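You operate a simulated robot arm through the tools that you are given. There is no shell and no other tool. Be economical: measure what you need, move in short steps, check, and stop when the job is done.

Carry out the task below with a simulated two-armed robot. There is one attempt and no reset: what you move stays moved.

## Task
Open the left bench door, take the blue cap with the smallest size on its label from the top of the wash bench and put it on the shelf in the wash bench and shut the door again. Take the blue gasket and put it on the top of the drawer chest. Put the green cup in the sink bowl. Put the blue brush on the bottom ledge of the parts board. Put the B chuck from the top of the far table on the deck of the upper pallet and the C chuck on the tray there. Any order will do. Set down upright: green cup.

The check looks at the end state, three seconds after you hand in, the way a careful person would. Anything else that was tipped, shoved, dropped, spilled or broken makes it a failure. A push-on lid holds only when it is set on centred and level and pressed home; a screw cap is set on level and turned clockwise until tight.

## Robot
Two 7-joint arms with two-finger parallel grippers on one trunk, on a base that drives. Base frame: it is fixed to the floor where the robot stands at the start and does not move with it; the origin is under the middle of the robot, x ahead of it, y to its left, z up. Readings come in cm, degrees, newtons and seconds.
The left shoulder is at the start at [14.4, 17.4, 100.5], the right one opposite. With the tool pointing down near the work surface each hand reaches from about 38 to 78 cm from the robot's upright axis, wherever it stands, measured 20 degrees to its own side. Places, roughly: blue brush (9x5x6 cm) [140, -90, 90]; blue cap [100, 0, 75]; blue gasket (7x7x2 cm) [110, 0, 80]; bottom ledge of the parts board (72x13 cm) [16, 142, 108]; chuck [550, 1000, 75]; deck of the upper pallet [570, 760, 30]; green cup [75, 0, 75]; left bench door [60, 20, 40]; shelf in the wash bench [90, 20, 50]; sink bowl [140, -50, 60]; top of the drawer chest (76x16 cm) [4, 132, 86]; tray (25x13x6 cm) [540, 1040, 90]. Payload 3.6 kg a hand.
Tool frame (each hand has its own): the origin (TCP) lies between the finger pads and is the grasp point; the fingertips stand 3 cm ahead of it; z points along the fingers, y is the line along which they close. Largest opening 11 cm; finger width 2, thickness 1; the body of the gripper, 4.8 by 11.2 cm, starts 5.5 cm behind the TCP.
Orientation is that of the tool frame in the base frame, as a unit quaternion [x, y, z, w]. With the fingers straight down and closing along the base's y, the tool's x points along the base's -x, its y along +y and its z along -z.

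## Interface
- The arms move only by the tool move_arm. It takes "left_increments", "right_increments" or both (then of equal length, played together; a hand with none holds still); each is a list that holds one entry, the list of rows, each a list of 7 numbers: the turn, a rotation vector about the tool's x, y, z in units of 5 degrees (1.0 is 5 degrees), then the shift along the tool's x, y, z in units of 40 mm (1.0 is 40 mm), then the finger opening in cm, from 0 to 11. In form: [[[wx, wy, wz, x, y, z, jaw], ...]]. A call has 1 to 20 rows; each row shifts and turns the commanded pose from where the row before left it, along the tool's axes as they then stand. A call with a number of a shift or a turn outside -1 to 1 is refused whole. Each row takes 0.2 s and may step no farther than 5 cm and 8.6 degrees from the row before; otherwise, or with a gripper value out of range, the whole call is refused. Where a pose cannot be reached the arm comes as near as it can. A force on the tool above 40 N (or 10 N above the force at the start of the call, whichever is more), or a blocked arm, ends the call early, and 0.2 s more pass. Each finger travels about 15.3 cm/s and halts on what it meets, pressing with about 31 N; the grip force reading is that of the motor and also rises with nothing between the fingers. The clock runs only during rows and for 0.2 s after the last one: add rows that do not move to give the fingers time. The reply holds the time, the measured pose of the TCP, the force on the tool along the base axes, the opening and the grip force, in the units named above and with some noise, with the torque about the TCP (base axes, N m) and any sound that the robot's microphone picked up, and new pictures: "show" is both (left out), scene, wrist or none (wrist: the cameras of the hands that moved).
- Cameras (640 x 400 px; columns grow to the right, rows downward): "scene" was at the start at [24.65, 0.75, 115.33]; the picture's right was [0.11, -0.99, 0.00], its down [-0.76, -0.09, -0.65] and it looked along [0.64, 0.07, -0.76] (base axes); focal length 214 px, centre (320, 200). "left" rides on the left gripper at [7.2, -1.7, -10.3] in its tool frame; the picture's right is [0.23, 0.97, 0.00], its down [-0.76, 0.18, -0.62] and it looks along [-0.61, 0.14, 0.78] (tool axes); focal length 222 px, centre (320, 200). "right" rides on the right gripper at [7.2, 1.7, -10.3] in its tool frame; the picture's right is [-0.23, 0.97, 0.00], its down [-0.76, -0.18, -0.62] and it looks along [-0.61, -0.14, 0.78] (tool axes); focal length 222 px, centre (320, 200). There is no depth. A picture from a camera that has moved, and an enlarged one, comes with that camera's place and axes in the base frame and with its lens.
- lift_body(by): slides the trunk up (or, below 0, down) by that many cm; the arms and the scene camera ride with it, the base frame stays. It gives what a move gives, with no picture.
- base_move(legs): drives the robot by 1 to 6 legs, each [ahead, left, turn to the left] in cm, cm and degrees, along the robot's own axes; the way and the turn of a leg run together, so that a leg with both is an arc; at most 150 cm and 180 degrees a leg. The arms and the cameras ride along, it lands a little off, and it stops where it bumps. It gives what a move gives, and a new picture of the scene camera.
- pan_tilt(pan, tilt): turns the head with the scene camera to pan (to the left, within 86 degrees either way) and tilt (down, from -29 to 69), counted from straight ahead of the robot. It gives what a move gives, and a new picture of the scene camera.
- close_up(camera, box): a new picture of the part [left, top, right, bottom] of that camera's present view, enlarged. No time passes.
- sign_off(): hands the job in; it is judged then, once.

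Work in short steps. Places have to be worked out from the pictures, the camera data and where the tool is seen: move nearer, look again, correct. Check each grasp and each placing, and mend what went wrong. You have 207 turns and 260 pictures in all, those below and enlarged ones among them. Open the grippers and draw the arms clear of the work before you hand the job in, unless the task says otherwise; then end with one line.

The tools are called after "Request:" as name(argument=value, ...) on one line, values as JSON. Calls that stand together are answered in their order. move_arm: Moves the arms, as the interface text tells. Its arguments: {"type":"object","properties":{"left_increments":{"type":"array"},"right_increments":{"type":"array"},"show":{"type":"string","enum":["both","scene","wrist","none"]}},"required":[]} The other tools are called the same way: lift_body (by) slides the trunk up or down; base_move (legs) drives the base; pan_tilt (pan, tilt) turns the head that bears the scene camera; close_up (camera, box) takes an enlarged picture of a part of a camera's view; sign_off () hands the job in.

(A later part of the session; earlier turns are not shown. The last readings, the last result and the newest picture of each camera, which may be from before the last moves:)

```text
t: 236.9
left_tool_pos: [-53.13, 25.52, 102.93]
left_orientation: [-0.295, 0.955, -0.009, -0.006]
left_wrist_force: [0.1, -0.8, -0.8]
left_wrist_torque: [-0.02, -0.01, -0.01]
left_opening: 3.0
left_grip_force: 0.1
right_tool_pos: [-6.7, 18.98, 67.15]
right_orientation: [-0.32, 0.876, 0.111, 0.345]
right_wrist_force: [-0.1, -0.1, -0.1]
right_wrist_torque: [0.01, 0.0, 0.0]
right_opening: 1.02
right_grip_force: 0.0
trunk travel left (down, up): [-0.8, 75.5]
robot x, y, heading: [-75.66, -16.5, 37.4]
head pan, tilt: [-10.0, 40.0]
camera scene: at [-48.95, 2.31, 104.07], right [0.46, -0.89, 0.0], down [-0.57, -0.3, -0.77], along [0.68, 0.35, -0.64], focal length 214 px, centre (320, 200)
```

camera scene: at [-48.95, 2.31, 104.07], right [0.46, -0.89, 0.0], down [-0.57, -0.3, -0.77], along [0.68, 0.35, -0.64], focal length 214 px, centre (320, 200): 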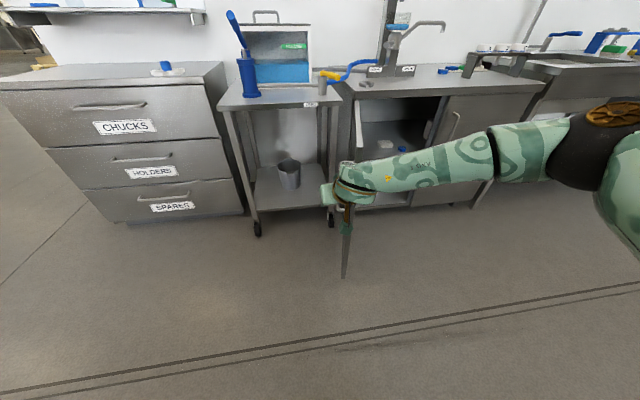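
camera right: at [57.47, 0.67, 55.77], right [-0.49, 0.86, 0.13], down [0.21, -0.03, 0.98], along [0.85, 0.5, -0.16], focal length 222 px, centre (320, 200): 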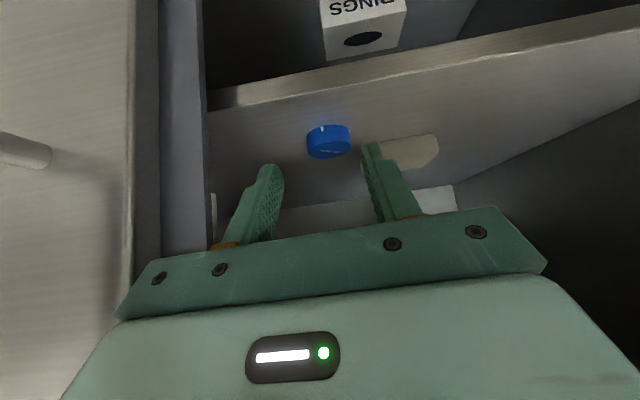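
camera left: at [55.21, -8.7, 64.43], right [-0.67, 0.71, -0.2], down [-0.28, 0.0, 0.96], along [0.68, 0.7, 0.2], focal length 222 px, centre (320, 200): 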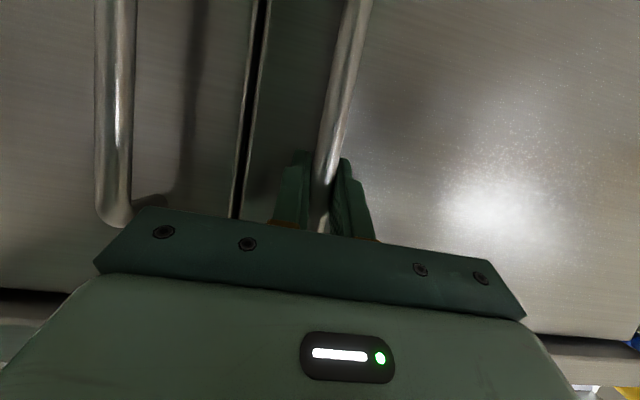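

Hand is left of the door edge. Advance 18 cm along the outer side, then strafe right to push the door.

Request:
base_move(legs=[[18, 0, 0]])

Request:
base_move(legs=[[0, -20, 0]])

```text
t: 238.4
left_tool_pos: [-39.56, 35.67, 102.86]
left_orientation: [-0.294, 0.956, -0.009, -0.005]
left_wrist_force: [-0.3, 1.9, -0.2]
left_wrist_torque: [0.01, 0.0, 0.0]
left_opening: 2.97
left_grip_force: 0.0
right_tool_pos: [6.46, 29.01, 66.99]
right_orientation: [-0.314, 0.879, 0.11, 0.34]
right_wrist_force: [-0.2, 0.8, 0.2]
right_wrist_torque: [0.02, -0.03, 0.0]
right_opening: 0.98
right_grip_force: 0.2
trunk travel left (down, up): [-0.8, 75.5]
robot x, y, heading: [-62.42, -6.29, 37.3]
head pan, tilt: [-10.0, 40.0]
stopped in leg 1: the force on the tool passed its limit at 77 N (the readings are from after the stop); the commanded pose is now the measured one
camera scene: at [-35.42, 12.46, 104.06], right [0.46, -0.89, 0.0], down [-0.57, -0.29, -0.77], along [0.68, 0.35, -0.64], focal length 214 px, centre (320, 200)
```

scene: 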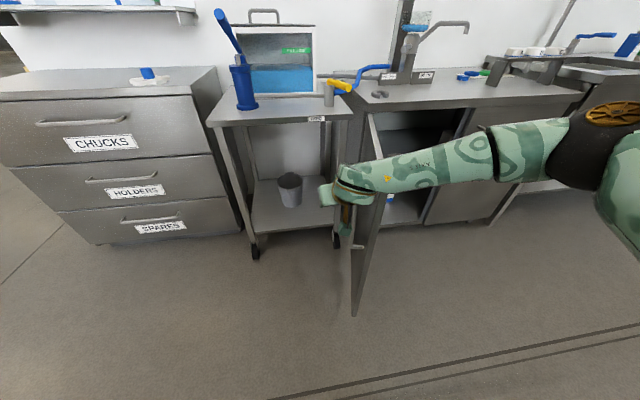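

```text
t: 239.3
left_tool_pos: [-37.56, 32.63, 103.07]
left_orientation: [-0.295, 0.955, -0.01, -0.005]
left_wrist_force: [0.4, -0.2, 0.2]
left_wrist_torque: [-0.01, 0.0, 0.0]
left_opening: 2.99
left_grip_force: 0.0
right_tool_pos: [7.86, 26.32, 67.54]
right_orientation: [-0.316, 0.879, 0.114, 0.339]
right_wrist_force: [-12.0, -5.3, 12.1]
right_wrist_torque: [-0.77, -0.33, -0.99]
right_opening: 0.99
right_grip_force: 0.3
trunk travel left (down, up): [-0.8, 75.5]
robot x, y, heading: [-60.15, -9.12, 37.1]
head pan, tilt: [-10.0, 40.0]
stopped in leg 1: the force on the tool passed its limit at 47 N (the readings are from after the stop); the commanded pose is now the measured one
camera scene: at [-33.51, 9.37, 104.15], right [0.46, -0.89, 0.0], down [-0.57, -0.29, -0.77], along [0.68, 0.35, -0.64], focal length 214 px, centre (320, 200)
```

scene: 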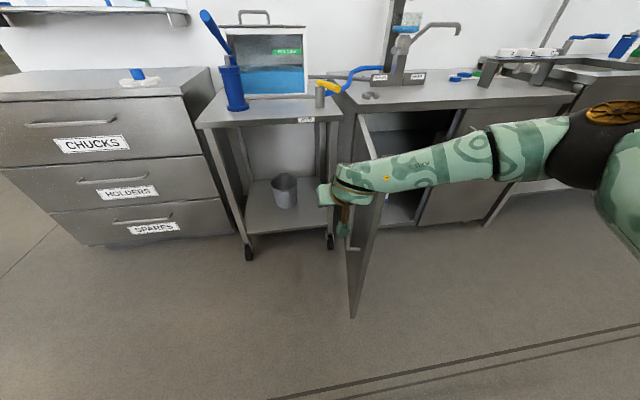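

The hand met the door handle's bar. Back off 3 cm and then push sideways in smaller moves.

Request:
base_move(legs=[[-3, 0, 0], [0, -8, 0]])

```text
t: 240.8
left_tool_pos: [-34.86, 24.53, 102.89]
left_orientation: [-0.293, 0.956, -0.009, -0.006]
left_wrist_force: [-0.3, 0.1, -0.1]
left_wrist_torque: [0.02, 0.01, -0.01]
left_opening: 3.0
left_grip_force: 0.0
right_tool_pos: [10.78, 17.95, 67.09]
right_orientation: [-0.315, 0.88, 0.113, 0.337]
right_wrist_force: [-0.6, 0.6, -0.1]
right_wrist_torque: [0.01, -0.02, -0.02]
right_opening: 0.99
right_grip_force: 0.0
trunk travel left (down, up): [-0.8, 75.5]
robot x, y, heading: [-57.69, -17.71, 37.6]
head pan, tilt: [-10.0, 40.0]
camera scene: at [-30.71, 1.14, 104.06], right [0.46, -0.89, 0.0], down [-0.57, -0.29, -0.77], along [0.68, 0.35, -0.64], focal length 214 px, centre (320, 200)
```

scene: 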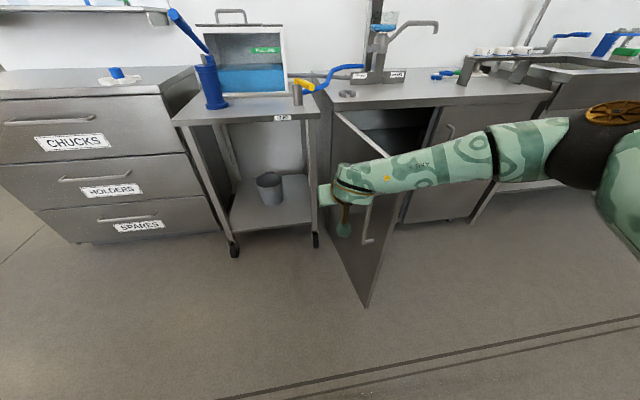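

Door is swinging. Continue right, then curve forward.

Request:
base_move(legs=[[0, -15, 0], [5, -10, 0]])

```text
t: 243.0
left_tool_pos: [-15.3, 7.26, 102.75]
left_orientation: [-0.292, 0.956, -0.009, -0.006]
left_wrist_force: [-0.3, -0.3, 0.7]
left_wrist_torque: [-0.02, 0.0, 0.02]
left_opening: 3.02
left_grip_force: 0.0
right_tool_pos: [30.1, 0.47, 67.13]
right_orientation: [-0.313, 0.88, 0.112, 0.338]
right_wrist_force: [0.0, -0.2, 0.5]
right_wrist_torque: [0.0, 0.06, -0.02]
right_opening: 0.99
right_grip_force: 0.1
trunk travel left (down, up): [-0.8, 75.5]
robot x, y, heading: [-38.34, -34.74, 37.1]
head pan, tilt: [-10.0, 40.0]
camera scene: at [-11.31, -16.1, 104.05], right [0.45, -0.89, 0.0], down [-0.57, -0.29, -0.77], along [0.68, 0.35, -0.64], focal length 214 px, centre (320, 200)
```

scene: 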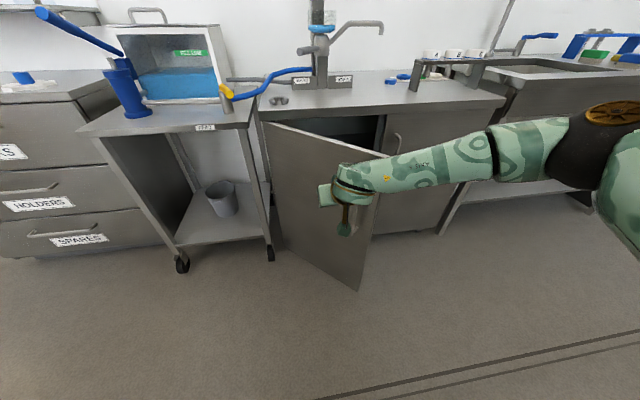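

Request:
base_move(legs=[[9, -10, 0], [9, -2, 0]])

```text
t: 245.0
left_tool_pos: [6.39, 8.44, 102.86]
left_orientation: [-0.292, 0.956, -0.01, -0.007]
left_wrist_force: [-0.5, 0.5, -1.2]
left_wrist_torque: [-0.05, 0.01, 0.0]
left_opening: 2.97
left_grip_force: 0.1
right_tool_pos: [51.84, 1.77, 67.06]
right_orientation: [-0.313, 0.881, 0.111, 0.338]
right_wrist_force: [0.1, -0.1, -0.1]
right_wrist_torque: [0.0, 0.02, 0.0]
right_opening: 0.99
right_grip_force: 0.1
trunk travel left (down, up): [-0.8, 75.5]
robot x, y, heading: [-16.77, -33.16, 37.0]
head pan, tilt: [-10.0, 40.0]
camera scene: at [10.36, -14.75, 104.01], right [0.45, -0.89, 0.0], down [-0.57, -0.29, -0.76], along [0.68, 0.35, -0.64], focal length 214 px, centre (320, 200)
```

scene: 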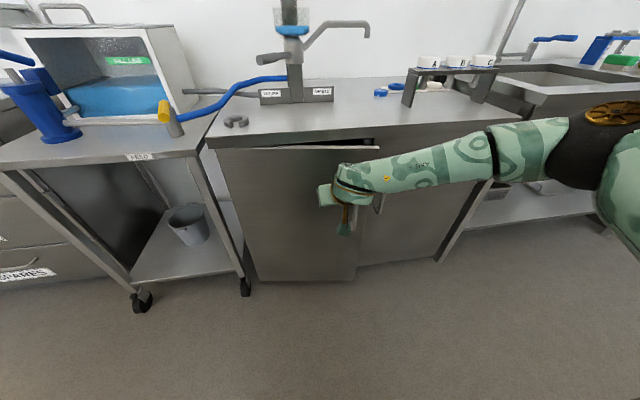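

Request:
base_move(legs=[[6, 0, 0]])

Request:
base_move(legs=[[5, 0, 0]])

```text
t: 246.0
left_tool_pos: [11.15, 12.16, 102.77]
left_orientation: [-0.292, 0.956, -0.01, -0.008]
left_wrist_force: [0.6, -0.3, -0.3]
left_wrist_torque: [-0.04, 0.09, 0.02]
left_opening: 2.98
left_grip_force: 0.0
right_tool_pos: [56.67, 5.33, 67.08]
right_orientation: [-0.313, 0.881, 0.112, 0.337]
right_wrist_force: [0.1, 0.5, -0.7]
right_wrist_torque: [-0.02, -0.02, 0.0]
right_opening: 1.0
right_grip_force: 0.0
trunk travel left (down, up): [-0.8, 75.5]
robot x, y, heading: [-12.07, -29.74, 36.9]
head pan, tilt: [-10.0, 40.0]
camera scene: at [15.22, -11.15, 104.01], right [0.45, -0.89, 0.0], down [-0.57, -0.29, -0.76], along [0.68, 0.35, -0.64], focal length 214 px, centre (320, 200)
```

scene: 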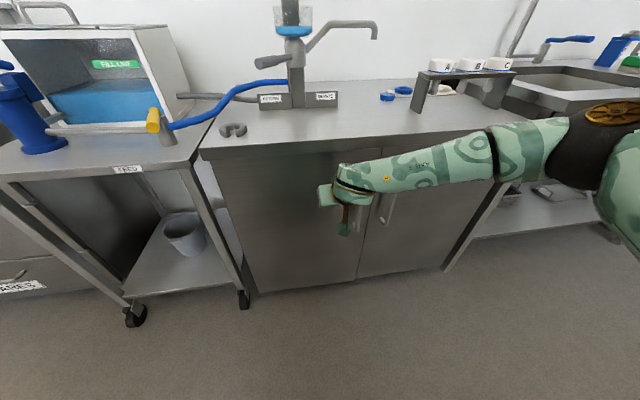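

```text
t: 247.0
left_tool_pos: [14.67, 14.72, 102.86]
left_orientation: [-0.293, 0.956, -0.009, -0.006]
left_wrist_force: [0.4, 0.0, 0.0]
left_wrist_torque: [0.04, -0.04, -0.03]
left_opening: 3.01
left_grip_force: 0.1
right_tool_pos: [59.78, 7.9, 66.97]
right_orientation: [-0.312, 0.882, 0.112, 0.334]
right_wrist_force: [0.2, -0.2, -0.1]
right_wrist_torque: [-0.02, -0.03, 0.0]
right_opening: 1.02
right_grip_force: 0.0
trunk travel left (down, up): [-0.8, 75.5]
robot x, y, heading: [-8.43, -27.06, 36.8]
head pan, tilt: [-10.0, 40.0]
stopped in leg 1: the force on the tool passed its limit at 65 N (the readings are from after the stop); the commanded pose is now the measured one
camera scene: at [18.66, -8.58, 104.08], right [0.45, -0.89, 0.0], down [-0.57, -0.29, -0.77], along [0.68, 0.35, -0.64], focal length 214 px, centre (320, 200)
```

scene: 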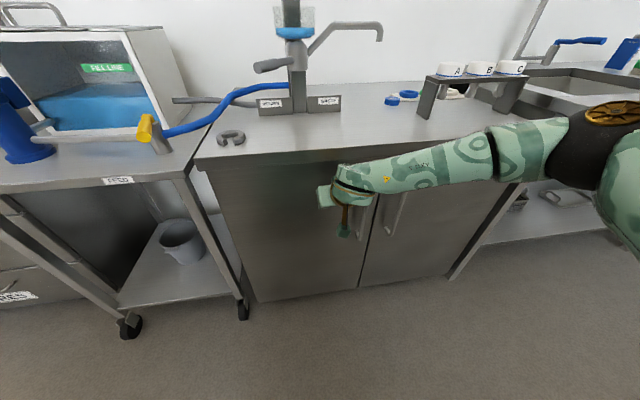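

Door is shut (contact at the same depth as the closed door). I back away, raise the trunk, point the right hand straight down and tuck the left hand inward for the gasket.

Request:
base_move(legs=[[-25, 0, 0], [0, -35, 0.3]])

Request:
lift_body(by=32)

Request:
move_arm(left_increments=[[[0, 0, 0, 0, -0.6, 0, 3], [0, 0, 0, 0, -0.6, 0, 3], [0, 0, 0, 0, -0.6, 0, 3], [0, 0, 0, 0, -0.6, 0, 3], [0, 0, 0, 0, -0.6, 0, 3], [0, 0, 0, 0, 0, 0, 3], [0, 0, 0, 0, 0, 0, 3], [0, 0, 0, 0, 0, 0, 3], [0, 0, 0, 0, 0, 0, 3]]], right_increments=[[[0, 1, 0, 0, -0.3, 0, 9], [0, 1, 0, 0, -0.3, 0, 9], [0, 1, 0, 0, -0.3, 0, 9], [0, 1, 0, 0, -0.3, 0, 9], [0, 1, 0, 0, 0, 0, 9], [0, 1, 0, 0, 0, 0, 9], [0, 1, 0, 0, 0, 0, 9], [0, 1, 0, 0, 0, 0, 9], [0, 0, 0, 0, 0, 0, 9]]], show="none")

```text
t: 250.7
left_tool_pos: [15.85, -28.28, 102.87]
left_orientation: [-0.294, 0.956, -0.01, -0.008]
left_wrist_force: [-0.1, 0.3, 0.0]
left_wrist_torque: [0.03, 0.0, 0.01]
left_opening: 3.01
left_grip_force: 0.1
right_tool_pos: [60.87, -35.04, 67.01]
right_orientation: [-0.314, 0.882, 0.112, 0.333]
right_wrist_force: [-0.6, -0.1, -0.3]
right_wrist_torque: [-0.01, 0.01, -0.01]
right_opening: 0.99
right_grip_force: 0.0
trunk travel left (down, up): [-0.8, 75.5]
robot x, y, heading: [-7.52, -70.18, 37.1]
head pan, tilt: [-10.0, 40.0]
camera scene: at [19.89, -51.68, 104.07], right [0.46, -0.89, 0.0], down [-0.57, -0.29, -0.77], along [0.68, 0.35, -0.64], focal length 214 px, centre (320, 200)
```

scene: 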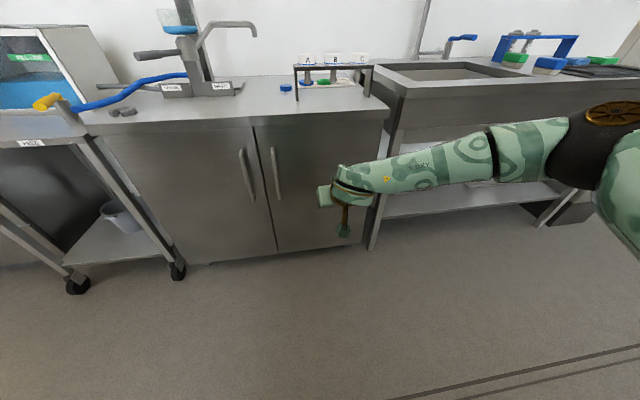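

```text
t: 253.8
left_tool_pos: [1.05, -39.6, 143.3]
left_orientation: [-0.29, 0.942, 0.05, 0.161]
left_wrist_force: [0.0, 0.5, -0.5]
left_wrist_torque: [-0.02, -0.02, 0.01]
left_opening: 3.01
left_grip_force: 0.1
right_tool_pos: [60.88, -35.06, 99.03]
right_orientation: [-0.315, 0.881, 0.112, 0.333]
right_wrist_force: [1.3, 0.1, -0.4]
right_wrist_torque: [0.03, -0.02, 0.01]
right_opening: 0.99
right_grip_force: 0.1
trunk travel left (down, up): [-32.8, 43.5]
robot x, y, heading: [-6.92, -70.3, 37.2]
head pan, tilt: [-10.0, 40.0]
```

```text
t: 255.8
left_tool_pos: [7.63, -49.62, 143.22]
left_orientation: [-0.29, 0.942, 0.05, 0.162]
left_wrist_force: [-0.5, 0.1, -0.1]
left_wrist_torque: [0.01, 0.0, -0.02]
left_opening: 3.02
left_grip_force: 0.1
right_tool_pos: [60.49, -44.45, 98.55]
right_orientation: [-0.333, 0.929, 0.045, 0.153]
right_wrist_force: [0.5, 0.5, 0.3]
right_wrist_torque: [0.0, -0.02, 0.02]
right_opening: 9.01
right_grip_force: 0.0
right hand out of reach, approached as far as the arm can: row 3, 4, 6, 7, 8
trunk travel left (down, up): [-32.8, 43.5]
robot x, y, heading: [-7.65, -70.02, 36.8]
head pan, tilt: [-10.0, 40.0]
```

Doors are flush shut. I pull the right hand in a little, finish pitching it to vertical and yaw it +90° for a depth-wise grip.

Request:
move_arm(right_increments=[[[0, 0, 0, 0.9, 0, 0, 9], [0, 1, 0, 0.9, 0, 0, 9], [0, 1, 0, 0.5, 0, 0, 9], [0, 1, 0, 0, 0, 0, 9], [0, 0.5, 0, 0, 0, 0, 9], [0, 0, 1, 0, 0, 0, 9], [0, 0, 1, 0, 0, 0, 9], [0, 0, 1, 0, 0, 0, 9], [0, 0, 1, 0, 0, 0, 9], [0, 0, 1, 0, 0, 0, 9], [0, 0, 1, 0, 0, 0, 9], [0, 0, 1, 0, 0, 0, 9], [0, 0, 1, 0, 0, 0, 9], [0, 0, 1, 0, 0, 0, 9], [0, 0, 1, 0, 0, 0, 9], [0, 0, 1, 0, 0, 0, 9], [0, 0, 1, 0, 0, 0, 9], [0, 0, 1, 0, 0, 0, 9], [0, 0, 1, 0, 0, 0, 9], [0, 0, 1, 0, 0, 0, 9]]], show="none")

Request:
move_arm(right_increments=[[[0, 0, 1, 0, 0, -0.8, 9], [0, 0, 1, 0, 0, -0.8, 9], [0, 0, 1, 0, 0, -0.8, 9], [0, 0, 0, 0, 0, -0.8, 9], [0, 0, 0, 0, 0, 0, 9]]], show="none")

Request:
base_move(legs=[[50, 0, 0]])

```text
t: 260.1
left_tool_pos: [7.67, -49.5, 143.23]
left_orientation: [-0.29, 0.942, 0.05, 0.162]
left_wrist_force: [0.7, -0.4, -0.7]
left_wrist_torque: [-0.01, 0.0, 0.01]
left_opening: 3.0
left_grip_force: 0.2
right_tool_pos: [53.72, -50.03, 95.89]
right_orientation: [0.307, 0.952, 0.001, 0.011]
right_wrist_force: [0.3, 0.4, -0.6]
right_wrist_torque: [0.03, -0.01, 0.07]
right_opening: 8.99
right_grip_force: 0.1
trunk travel left (down, up): [-32.8, 43.5]
robot x, y, heading: [-7.12, -69.91, 37.2]
head pan, tilt: [-10.0, 40.0]
```

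```text
t: 261.2
left_tool_pos: [7.83, -49.65, 143.29]
left_orientation: [-0.29, 0.942, 0.05, 0.161]
left_wrist_force: [-0.5, 0.0, -0.5]
left_wrist_torque: [0.01, 0.03, 0.0]
left_opening: 2.98
left_grip_force: 0.1
right_tool_pos: [53.41, -50.12, 108.61]
right_orientation: [0.429, 0.903, 0.003, 0.011]
right_wrist_force: [0.0, -0.6, 1.0]
right_wrist_torque: [0.0, -0.01, 0.01]
right_opening: 9.0
right_grip_force: 0.0
trunk travel left (down, up): [-32.8, 43.5]
robot x, y, heading: [-6.89, -70.17, 37.0]
head pan, tilt: [-10.0, 40.0]
```

```text
t: 264.2
left_tool_pos: [47.31, -19.29, 143.3]
left_orientation: [-0.292, 0.942, 0.051, 0.161]
left_wrist_force: [-0.4, 0.8, -0.5]
left_wrist_torque: [0.02, 0.02, -0.02]
left_opening: 2.98
left_grip_force: 0.1
right_tool_pos: [93.11, -19.69, 108.73]
right_orientation: [0.426, 0.904, 0.002, 0.012]
right_wrist_force: [0.2, 0.5, 0.0]
right_wrist_torque: [-0.04, 0.0, -0.03]
right_opening: 9.02
right_grip_force: 0.1
trunk travel left (down, up): [-32.8, 43.5]
robot x, y, heading: [32.45, -40.04, 37.4]
head pan, tilt: [-10.0, 40.0]
camera scene: at [45.43, -32.1, 137.81], right [0.46, -0.89, 0.0], down [-0.57, -0.3, -0.77], along [0.68, 0.35, -0.64], focal length 214 px, centre (320, 200)
```

scene: 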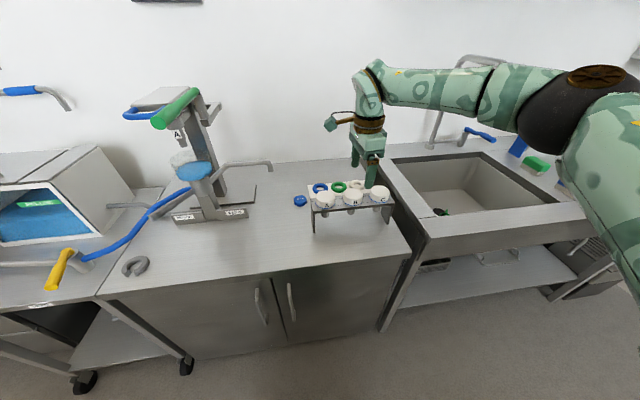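

Gasket at F≈88, L≈−65. Base ahead 19, then fine approach using the wrist camera.

Request:
base_move(legs=[[19, 0, 0]])

Request:
move_arm(right_increments=[[[0, 0, 0, 0.8, 0.4, 0, 9], [0, 0, 0, 0.8, 0.4, 0, 9], [0, 0, 0, 0, 0.6, 0.6, 9], [0, 0, 0, 0, 0, 0.7, 9], [0, 0, 0, 0, 0, 0, 9]]], show="both")

```text
t: 265.7
left_tool_pos: [62.24, -7.88, 143.19]
left_orientation: [-0.292, 0.941, 0.051, 0.161]
left_wrist_force: [-0.2, 0.3, 0.4]
left_wrist_torque: [-0.03, 0.03, 0.03]
left_opening: 3.0
left_grip_force: 0.0
right_tool_pos: [107.84, -8.14, 108.61]
right_orientation: [0.425, 0.905, 0.003, 0.012]
right_wrist_force: [0.5, 1.1, 0.0]
right_wrist_torque: [-0.02, -0.02, -0.04]
right_opening: 9.02
right_grip_force: 0.1
trunk travel left (down, up): [-32.8, 43.5]
robot x, y, heading: [47.65, -29.08, 37.7]
head pan, tilt: [-10.0, 40.0]
camera scene: at [60.37, -20.63, 137.81], right [0.46, -0.89, 0.0], down [-0.57, -0.3, -0.77], along [0.68, 0.35, -0.64], focal length 214 px, centre (320, 200)
```

scene: 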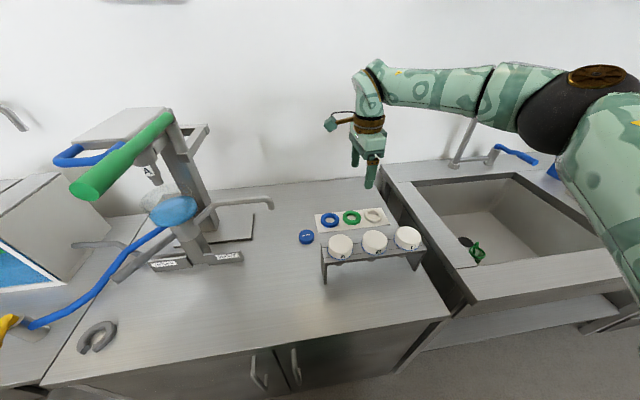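

```text
t: 266.9
left_tool_pos: [62.21, -7.95, 143.29]
left_orientation: [-0.292, 0.941, 0.051, 0.162]
left_wrist_force: [-0.9, 0.3, 0.1]
left_wrist_torque: [-0.02, 0.0, 0.01]
left_opening: 2.97
left_grip_force: 0.1
right_tool_pos: [108.33, 0.5, 103.52]
right_orientation: [0.425, 0.905, 0.003, 0.011]
right_wrist_force: [-0.8, 0.6, 0.0]
right_wrist_torque: [0.0, 0.0, 0.0]
right_opening: 9.01
right_grip_force: 0.1
trunk travel left (down, up): [-32.8, 43.5]
robot x, y, heading: [47.42, -28.85, 37.4]
head pan, tilt: [-10.0, 40.0]
camera scene: at [60.24, -20.67, 137.82], right [0.46, -0.89, 0.0], down [-0.57, -0.3, -0.77], along [0.68, 0.35, -0.64], focal length 214 px, centre (320, 200)
camera right: at [104.73, 7.17, 113.71], right [0.89, 0.45, 0.02], down [0.34, -0.7, 0.63], along [0.3, -0.56, -0.77], focal length 222 px, centre (320, 200)
```

scene: 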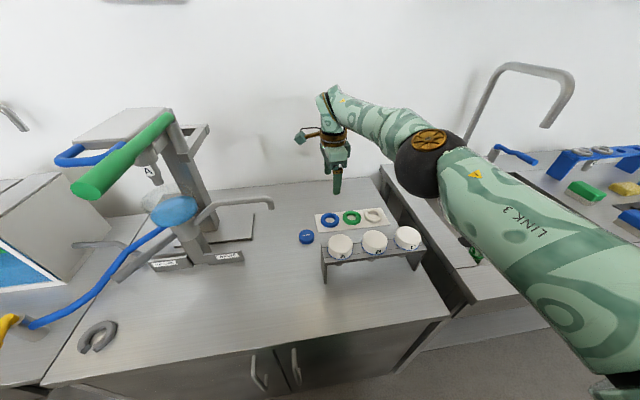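
right: 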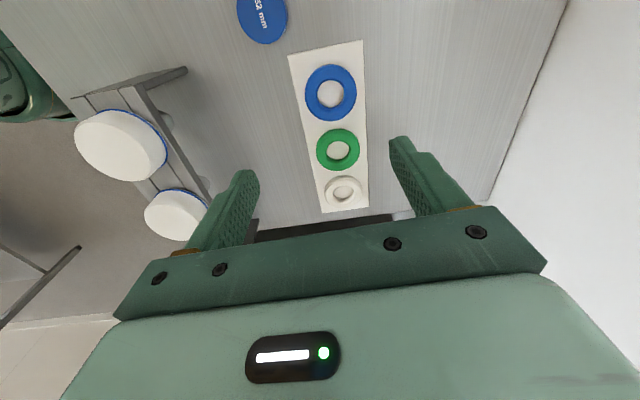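

Gasket is 1.6 cm deeper than the tool. The elbow hangs over the chuck rack, so I raise the trunk 14 cm before lowering the hand.

Request:
lift_body(by=14)

Request:
move_arm(right_increments=[[[0, 0, 0, 0, 0.4, 0.6, 9], [0, 0, 0, 0, 0, 0.9, 9], [0, 0, 0, 0, 0, 0.9, 9], [0, 0, 0, 0, 0, 0.9, 9], [0, 0, 0, 0, 0, 0.9, 9], [0, 0, 0, 0, 0, 0.9, 9], [0, 0, 0, 0, 0, 0.9, 9], [0, 0, 0, 0, 0, 0, 9]]], show="both")

```text
t: 268.6
left_tool_pos: [62.22, -7.93, 157.21]
left_orientation: [-0.292, 0.941, 0.052, 0.161]
left_wrist_force: [-0.2, -0.2, 0.7]
left_wrist_torque: [0.01, -0.03, 0.0]
left_opening: 3.02
left_grip_force: 0.0
right_tool_pos: [106.88, -0.69, 122.09]
right_orientation: [0.425, 0.904, 0.036, 0.027]
right_wrist_force: [0.8, 0.3, -0.2]
right_wrist_torque: [0.02, -0.01, -0.03]
right_opening: 9.0
right_grip_force: 0.1
trunk travel left (down, up): [-46.8, 29.5]
robot x, y, heading: [47.35, -28.96, 37.3]
head pan, tilt: [-10.0, 40.0]
```

```text
t: 270.4
left_tool_pos: [62.2, -8.01, 157.32]
left_orientation: [-0.293, 0.941, 0.052, 0.162]
left_wrist_force: [0.1, -0.1, 0.3]
left_wrist_torque: [0.05, -0.03, -0.03]
left_opening: 3.01
left_grip_force: 0.1
right_tool_pos: [104.94, -1.4, 101.15]
right_orientation: [0.426, 0.904, 0.036, 0.028]
right_wrist_force: [0.0, -0.8, 0.0]
right_wrist_torque: [0.0, 0.03, -0.01]
right_opening: 8.99
right_grip_force: 0.1
right hand out of reach, approached as far as the arm can: row 1, 3, 4, 5, 6, 7
trunk travel left (down, up): [-46.8, 29.5]
robot x, y, heading: [47.35, -28.91, 37.6]
head pan, tilt: [-10.0, 40.0]
camera scene: at [57.17, -23.11, 151.97], right [0.46, -0.89, 0.0], down [-0.57, -0.3, -0.77], along [0.68, 0.35, -0.64], focal length 214 px, centre (320, 200)
camera right: at [100.84, 4.77, 111.36], right [0.89, 0.44, 0.09], down [0.3, -0.73, 0.62], along [0.34, -0.52, -0.78], focal length 222 px, centre (320, 200)
```

scene: 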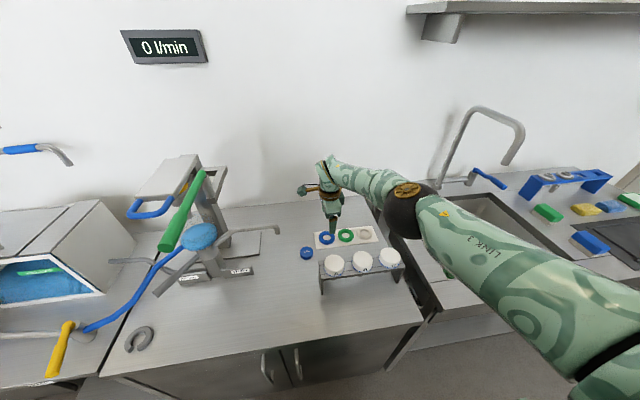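
right: 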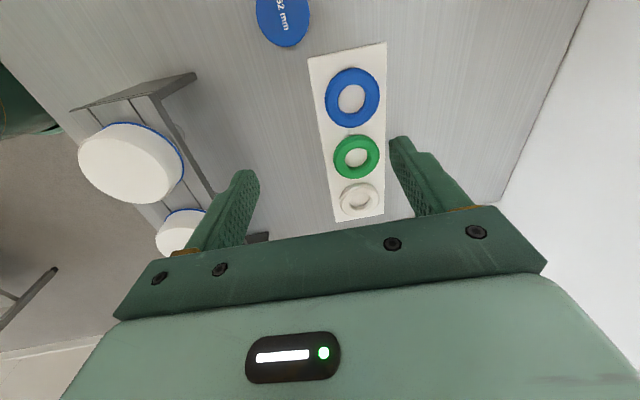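

Too stretched. I shift the base right 10 and ahead 3.5 (elbow then is right of the rack), lower the trunk 12, and re-approach.

Request:
base_move(legs=[[3.5, -10, 0]])

Request:
lift_body(by=-12)

Request:
move_arm(right_increments=[[[0, 0, 0, 0.7, 0, -0.3, 9], [0, 0, 0, 0.7, 0, -0.3, 9], [0, 0, 0, 0.7, 0.1, 0, 9], [0, 0, 0, 0.1, 0.1, 0, 9], [0, 0, 0, 0, 0, 0, 9]]], show="both")

```text
t: 271.6
left_tool_pos: [71.17, -13.6, 157.34]
left_orientation: [-0.292, 0.941, 0.052, 0.161]
left_wrist_force: [0.5, 0.7, -0.6]
left_wrist_torque: [0.02, 0.02, 0.04]
left_opening: 3.02
left_grip_force: 0.1
right_tool_pos: [113.89, -7.21, 101.1]
right_orientation: [0.425, 0.904, 0.037, 0.027]
right_wrist_force: [0.1, 0.8, -0.1]
right_wrist_torque: [-0.02, 0.04, -0.01]
right_opening: 8.99
right_grip_force: 0.1
trunk travel left (down, up): [-46.8, 29.5]
robot x, y, heading: [56.12, -34.39, 37.1]
head pan, tilt: [-10.0, 40.0]
camera scene: at [66.03, -28.8, 151.96], right [0.46, -0.89, 0.0], down [-0.57, -0.3, -0.77], along [0.68, 0.35, -0.64], focal length 214 px, centre (320, 200)
```

scene: 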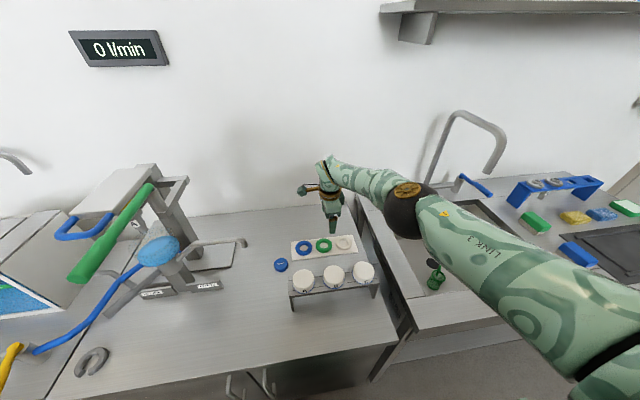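

```text
t: 273.1
left_tool_pos: [70.94, -13.68, 145.35]
left_orientation: [-0.292, 0.941, 0.051, 0.161]
left_wrist_force: [0.5, -0.4, 0.3]
left_wrist_torque: [0.01, 0.01, 0.01]
left_opening: 2.99
left_grip_force: 0.1
right_tool_pos: [113.84, -7.23, 89.13]
right_orientation: [0.426, 0.904, 0.037, 0.028]
right_wrist_force: [0.0, 0.1, 0.4]
right_wrist_torque: [-0.02, 0.01, -0.02]
right_opening: 9.0
right_grip_force: 0.2
trunk travel left (down, up): [-34.8, 41.5]
robot x, y, heading: [56.24, -34.36, 37.3]
head pan, tilt: [-10.0, 40.0]
```

```text
t: 274.3
left_tool_pos: [70.94, -13.66, 145.29]
left_orientation: [-0.292, 0.941, 0.051, 0.162]
left_wrist_force: [-0.1, -0.2, 0.3]
left_wrist_torque: [0.03, 0.02, -0.02]
left_opening: 3.0
left_grip_force: 0.0
right_tool_pos: [108.57, 0.06, 91.39]
right_orientation: [0.427, 0.903, 0.036, 0.028]
right_wrist_force: [0.1, 0.2, -0.6]
right_wrist_torque: [0.02, 0.04, -0.03]
right_opening: 9.01
right_grip_force: 0.1
trunk travel left (down, up): [-34.8, 41.5]
robot x, y, heading: [56.42, -34.48, 37.4]
head pan, tilt: [-10.0, 40.0]
camera scene: at [68.51, -26.81, 139.85], right [0.46, -0.89, 0.0], down [-0.57, -0.3, -0.77], along [0.68, 0.35, -0.64], focal length 214 px, centre (320, 200)
camera right: at [104.45, 6.34, 101.72], right [0.89, 0.44, 0.09], down [0.3, -0.73, 0.62], along [0.34, -0.52, -0.78], focal length 222 px, centre (320, 200)
```

scene: 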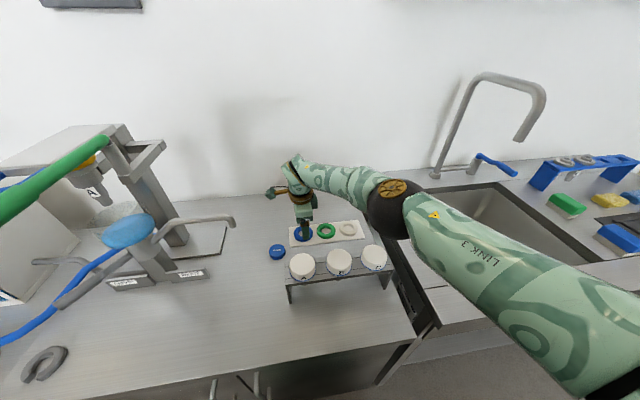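
right: 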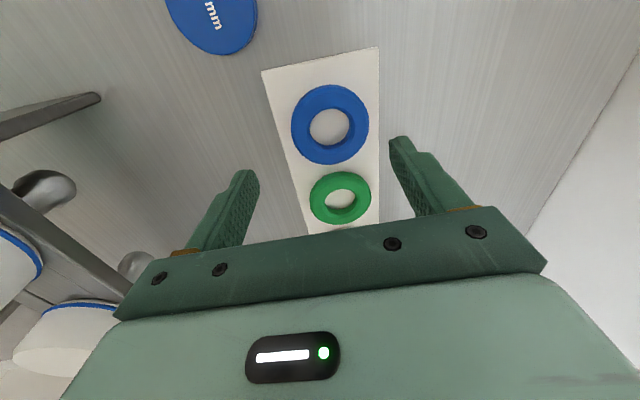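

Adjust 1.3 cm deeper, 1 cm left, and descend to z≈85.9.

Request:
move_arm(right_increments=[[[0, 0, 0, 0.25, 0.32, 0, 9], [0, 0, 0, 0, 0, 0.5, 9], [0, 0, 0, 0, 0, 0.5, 9], [0, 0, 0, 0, 0, 0.36, 9], [0, 0, 0, 0, 0, 0, 9]]], show="wrist")

```text
t: 275.5
left_tool_pos: [70.87, -13.49, 145.34]
left_orientation: [-0.293, 0.941, 0.052, 0.161]
left_wrist_force: [-0.7, -0.1, -0.7]
left_wrist_torque: [0.0, 0.01, -0.01]
left_opening: 3.0
left_grip_force: 0.1
right_tool_pos: [107.55, -0.29, 86.67]
right_orientation: [0.425, 0.904, 0.036, 0.028]
right_wrist_force: [0.2, -0.5, 0.3]
right_wrist_torque: [0.01, 0.0, 0.0]
right_opening: 9.01
right_grip_force: 0.0
right hand out of reach, approached as far as the arm can: row 1, 2, 3, 4
trunk travel left (down, up): [-34.8, 41.5]
robot x, y, heading: [56.18, -34.34, 37.7]
head pan, tilt: [-10.0, 40.0]
camera right: at [103.48, 5.95, 96.94], right [0.89, 0.44, 0.09], down [0.3, -0.73, 0.62], along [0.34, -0.53, -0.78], focal length 222 px, centre (320, 200)
```

right: 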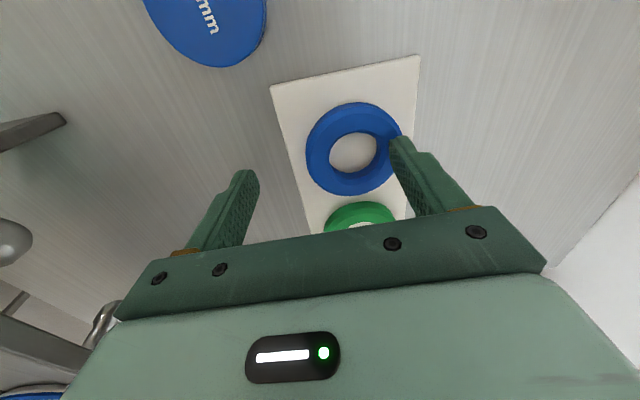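

Slightly out of reach again. Raise the hand, lower the trunk 4 cm, nudge the base forward 1.5 and left 1.

Request:
move_arm(right_increments=[[[0, 0, 0, 0, 0, -0.7, 9], [0, 0, 0, 0, 0, -0.7, 9], [0, 0, 0, 0, 0, 0, 9]]], show="none")

Request:
lift_body(by=-4)

Request:
base_move(legs=[[1.5, 1, 0]])

Request:
move_arm(right_increments=[[[0, 0, 0, 0, 0.3, 0, 9], [0, 0, 0, 0, 0, 0, 9]]], show="wrist")

```text
t: 276.3
left_tool_pos: [70.96, -13.57, 145.35]
left_orientation: [-0.292, 0.941, 0.051, 0.162]
left_wrist_force: [-0.3, -0.3, -0.6]
left_wrist_torque: [-0.01, 0.02, -0.01]
left_opening: 3.02
left_grip_force: 0.1
right_tool_pos: [107.21, -0.56, 92.38]
right_orientation: [0.427, 0.903, 0.036, 0.028]
right_wrist_force: [0.3, -0.2, -0.6]
right_wrist_torque: [-0.02, -0.02, 0.03]
right_opening: 9.01
right_grip_force: 0.0
right hand out of reach, approached as far as the arm can: row 1
trunk travel left (down, up): [-34.8, 41.5]
robot x, y, heading: [55.98, -34.22, 37.4]
head pan, tilt: [-10.0, 40.0]
```

```text
t: 277.1
left_tool_pos: [70.9, -13.55, 141.31]
left_orientation: [-0.292, 0.941, 0.051, 0.162]
left_wrist_force: [-0.3, -0.4, 1.3]
left_wrist_torque: [0.0, -0.01, 0.01]
left_opening: 2.99
left_grip_force: 0.0
right_tool_pos: [107.19, -0.72, 88.42]
right_orientation: [0.425, 0.904, 0.037, 0.028]
right_wrist_force: [0.2, -1.0, -0.1]
right_wrist_torque: [-0.01, -0.05, 0.01]
right_opening: 9.01
right_grip_force: 0.0
trunk travel left (down, up): [-30.8, 45.5]
robot x, y, heading: [56.07, -34.31, 37.2]
head pan, tilt: [-10.0, 40.0]
```

```text
t: 277.9
left_tool_pos: [71.6, -11.96, 141.3]
left_orientation: [-0.293, 0.941, 0.05, 0.16]
left_wrist_force: [-0.2, 0.6, -0.5]
left_wrist_torque: [-0.04, 0.02, -0.02]
left_opening: 3.0
left_grip_force: 0.1
right_tool_pos: [107.82, 1.1, 88.28]
right_orientation: [0.427, 0.903, 0.036, 0.028]
right_wrist_force: [-0.2, 0.1, 0.3]
right_wrist_torque: [-0.02, 0.0, 0.03]
right_opening: 8.98
right_grip_force: 0.0
trunk travel left (down, up): [-30.8, 45.5]
robot x, y, heading: [56.55, -32.33, 37.5]
head pan, tilt: [-10.0, 40.0]
camera scene: at [70.31, -24.16, 135.78], right [0.46, -0.89, 0.0], down [-0.57, -0.3, -0.77], along [0.68, 0.35, -0.64], focal length 214 px, centre (320, 200)
```

scene: 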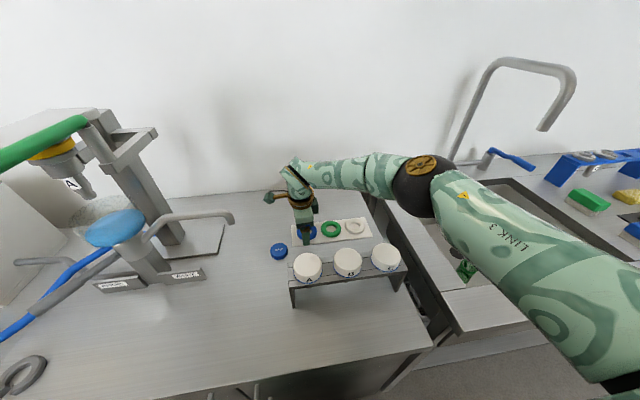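

```text
t: 278.5
left_tool_pos: [71.64, -11.87, 141.2]
left_orientation: [-0.292, 0.941, 0.051, 0.161]
left_wrist_force: [-0.4, 0.3, -0.3]
left_wrist_torque: [0.01, 0.02, 0.03]
left_opening: 2.98
left_grip_force: 0.1
right_tool_pos: [108.68, 1.81, 88.29]
right_orientation: [0.426, 0.904, 0.036, 0.028]
right_wrist_force: [-0.6, 0.0, 1.2]
right_wrist_torque: [-0.03, -0.02, 0.01]
right_opening: 8.99
right_grip_force: 0.0
trunk travel left (down, up): [-30.8, 45.5]
robot x, y, heading: [57.24, -32.31, 37.4]
head pan, tilt: [-10.0, 40.0]
camera right: at [104.64, 8.02, 98.67], right [0.89, 0.44, 0.09], down [0.3, -0.73, 0.62], along [0.34, -0.53, -0.78], focal length 222 px, centre (320, 200)
```

right: 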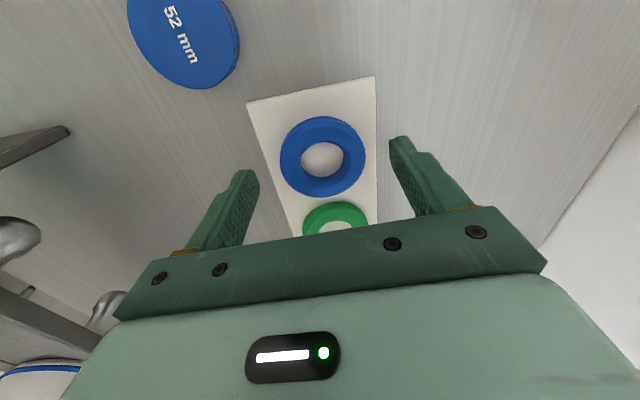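

Aligned within half a centimetre. Descend 2.4 cm and close.

Request:
move_arm(right_increments=[[[0, 0, 0, -0.05, 0.05, 0.3, 9], [0, 0, 0, 0, 0, 0.3, 9], [0, 0, 0, 0, 0, 0, 9], [0, 0, 0, 0, 0, 0, 7.5], [0, 0, 0, 0, 0, 0, 6], [0, 0, 0, 0, 0, 0, 5], [0, 0, 0, 0, 0, 0, 5]]], show="wrist")

```text
t: 280.1
left_tool_pos: [71.57, -11.92, 141.35]
left_orientation: [-0.292, 0.941, 0.051, 0.161]
left_wrist_force: [-0.2, -0.1, 0.3]
left_wrist_torque: [-0.01, -0.03, -0.01]
left_opening: 2.99
left_grip_force: 0.0
right_tool_pos: [109.12, 2.04, 86.11]
right_orientation: [0.426, 0.904, 0.036, 0.028]
right_wrist_force: [0.2, -0.2, 0.2]
right_wrist_torque: [0.0, 0.02, 0.0]
right_opening: 6.44
right_grip_force: 31.0
trunk travel left (down, up): [-30.8, 45.5]
robot x, y, heading: [56.76, -32.33, 37.1]
head pan, tilt: [-10.0, 40.0]
camera right: at [105.06, 8.19, 96.32], right [0.89, 0.44, 0.09], down [0.3, -0.73, 0.62], along [0.34, -0.53, -0.78], focal length 222 px, centre (320, 200)
```

right: 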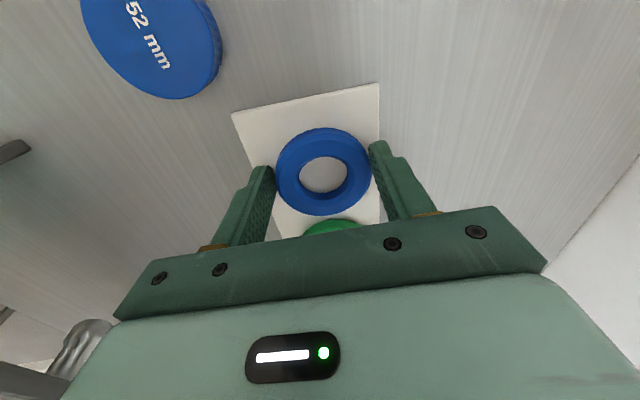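

Gasket gripped (6.44 cm). Raise the trunk and check it comes along, then back away.

Request:
lift_body(by=16)

Request:
close_up(camera="right", box=[0, 0, 640, 400])

```text
t: 281.9
left_tool_pos: [71.59, -11.91, 157.19]
left_orientation: [-0.293, 0.941, 0.051, 0.16]
left_wrist_force: [0.5, -0.8, -0.2]
left_wrist_torque: [0.0, -0.01, 0.02]
left_opening: 2.99
left_grip_force: 0.0
right_tool_pos: [109.02, 1.61, 106.13]
right_orientation: [0.425, 0.902, 0.066, 0.043]
right_wrist_force: [0.5, 0.0, -0.2]
right_wrist_torque: [-0.01, -0.02, -0.01]
right_opening: 6.41
right_grip_force: 31.4
trunk travel left (down, up): [-46.8, 29.5]
robot x, y, heading: [56.71, -32.8, 37.5]
head pan, tilt: [-10.0, 40.0]
```

```text
1.00 times, centred on (320, 200) of right (not enlarged: the box is as wide or as high as the picture)
camera zoom: at [104.33, 7.55, 116.23], right [0.89, 0.44, 0.16], down [0.27, -0.75, 0.6], along [0.38, -0.49, -0.78], focal length 222 px, centre (320, 200)
```

zoom: 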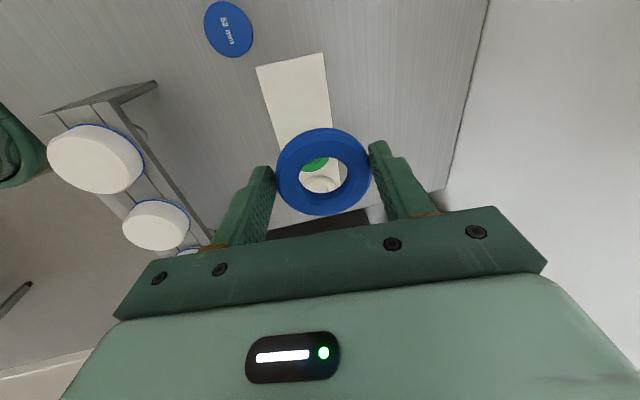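

Gasket is held. Back away and drive left along the benches to face the drawer chest.

Request:
base_move(legs=[[-62, 0, 0], [0, 150, 0]])

Request:
pan_tilt(pan=0, tilt=30)

```text
t: 292.4
left_tool_pos: [-71.61, 69.63, 157.33]
left_orientation: [-0.311, 0.935, 0.054, 0.161]
left_wrist_force: [0.2, -0.5, -0.1]
left_wrist_torque: [0.0, -0.04, 0.0]
left_opening: 3.03
left_grip_force: 0.1
right_tool_pos: [-34.68, 84.61, 106.09]
right_orientation: [0.408, 0.91, 0.066, 0.041]
right_wrist_force: [-0.3, -0.3, -0.5]
right_wrist_torque: [0.04, 0.03, -0.01]
right_opening: 6.29
right_grip_force: 30.4
trunk travel left (down, up): [-46.8, 29.5]
robot x, y, heading: [-85.08, 48.24, 39.7]
head pan, tilt: [-10.0, 40.0]
camera scene: at [-75.96, 54.34, 151.96], right [0.49, -0.87, 0.0], down [-0.56, -0.32, -0.77], along [0.67, 0.38, -0.64], focal length 214 px, centre (320, 200)
```

scene: 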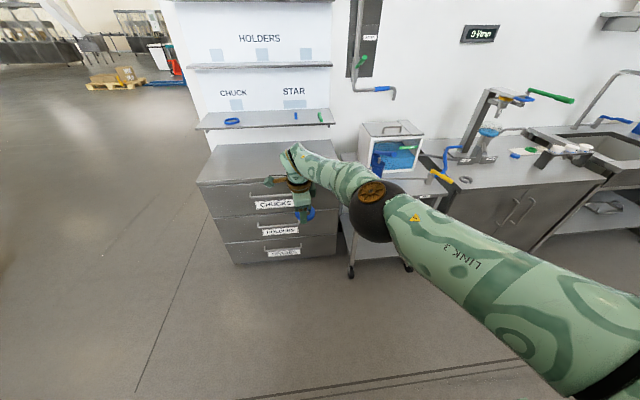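

```text
t: 293.1
left_tool_pos: [-71.56, 69.69, 157.25]
left_orientation: [-0.31, 0.935, 0.055, 0.16]
left_wrist_force: [0.0, 0.4, 0.5]
left_wrist_torque: [0.02, 0.01, 0.03]
left_opening: 2.98
left_grip_force: 0.0
right_tool_pos: [-34.74, 84.65, 105.96]
right_orientation: [0.408, 0.91, 0.066, 0.041]
right_wrist_force: [-0.3, -0.9, -0.9]
right_wrist_torque: [0.02, -0.02, -0.02]
right_opening: 6.32
right_grip_force: 31.2
trunk travel left (down, up): [-46.8, 29.5]
robot x, y, heading: [-85.59, 48.25, 39.5]
head pan, tilt: [0.0, 30.0]
camera scene: at [-76.38, 55.89, 153.49], right [0.64, -0.77, 0.0], down [-0.39, -0.32, -0.87], along [0.67, 0.55, -0.5], focal length 214 px, centre (320, 200)
```

scene: 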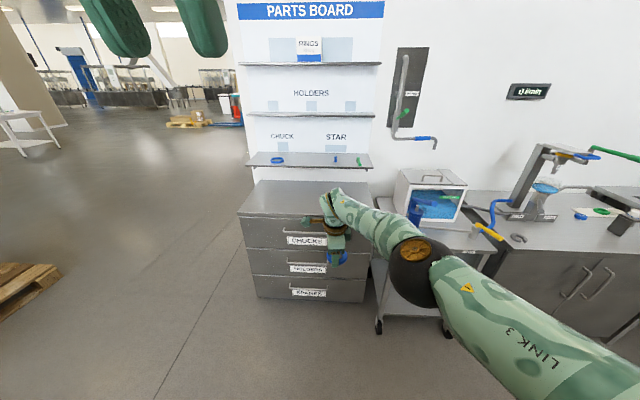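

The chest top spans roughly F 74–90, L 67–140; a white object sits near L≈78. I square up and move in to place the gasket around L≈112.

Request:
base_move(legs=[[0, 25, -2.4], [50, 0, 0]])

Request:
close_up(camera="right", box=[0, 0, 640, 400])

```text
t: 297.5
left_tool_pos: [-45.99, 118.26, 157.18]
left_orientation: [-0.285, 0.944, 0.05, 0.162]
left_wrist_force: [0.3, -0.8, 0.1]
left_wrist_torque: [0.01, 0.02, 0.01]
left_opening: 3.01
left_grip_force: 0.1
right_tool_pos: [-8.38, 131.25, 105.9]
right_orientation: [0.431, 0.899, 0.065, 0.043]
right_wrist_force: [0.4, 0.1, -0.5]
right_wrist_torque: [-0.01, 0.03, 0.0]
right_opening: 6.28
right_grip_force: 30.7
trunk travel left (down, up): [-46.8, 29.5]
robot x, y, heading: [-60.53, 97.95, 36.5]
head pan, tilt: [0.0, 30.0]
camera scene: at [-51.51, 104.82, 153.5], right [0.6, -0.8, 0.0], down [-0.4, -0.3, -0.87], along [0.7, 0.52, -0.5], focal length 214 px, centre (320, 200)
```

scene: 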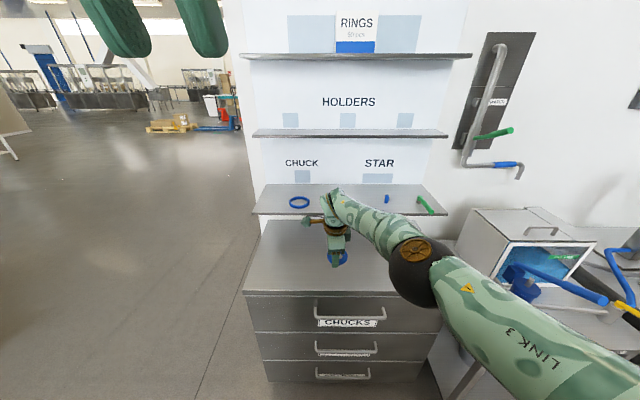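

```text
1.00 times, centred on (320, 200) of right (not enlarged: the box is as wide or as high as the picture)
camera zoom: at [-12.92, 137.29, 116.26], right [0.89, 0.43, 0.16], down [0.25, -0.76, 0.6], along [0.37, -0.5, -0.78], focal length 222 px, centre (320, 200)
```

zoom: 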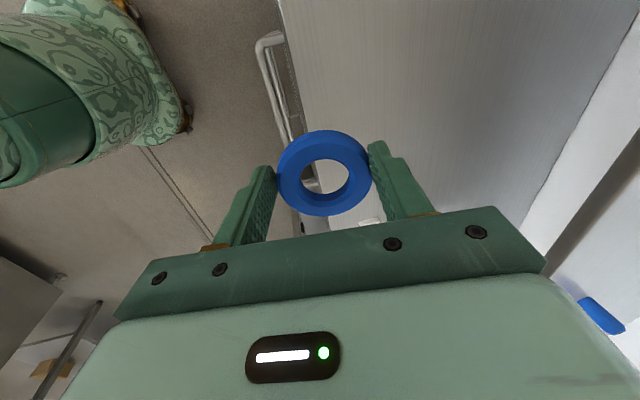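

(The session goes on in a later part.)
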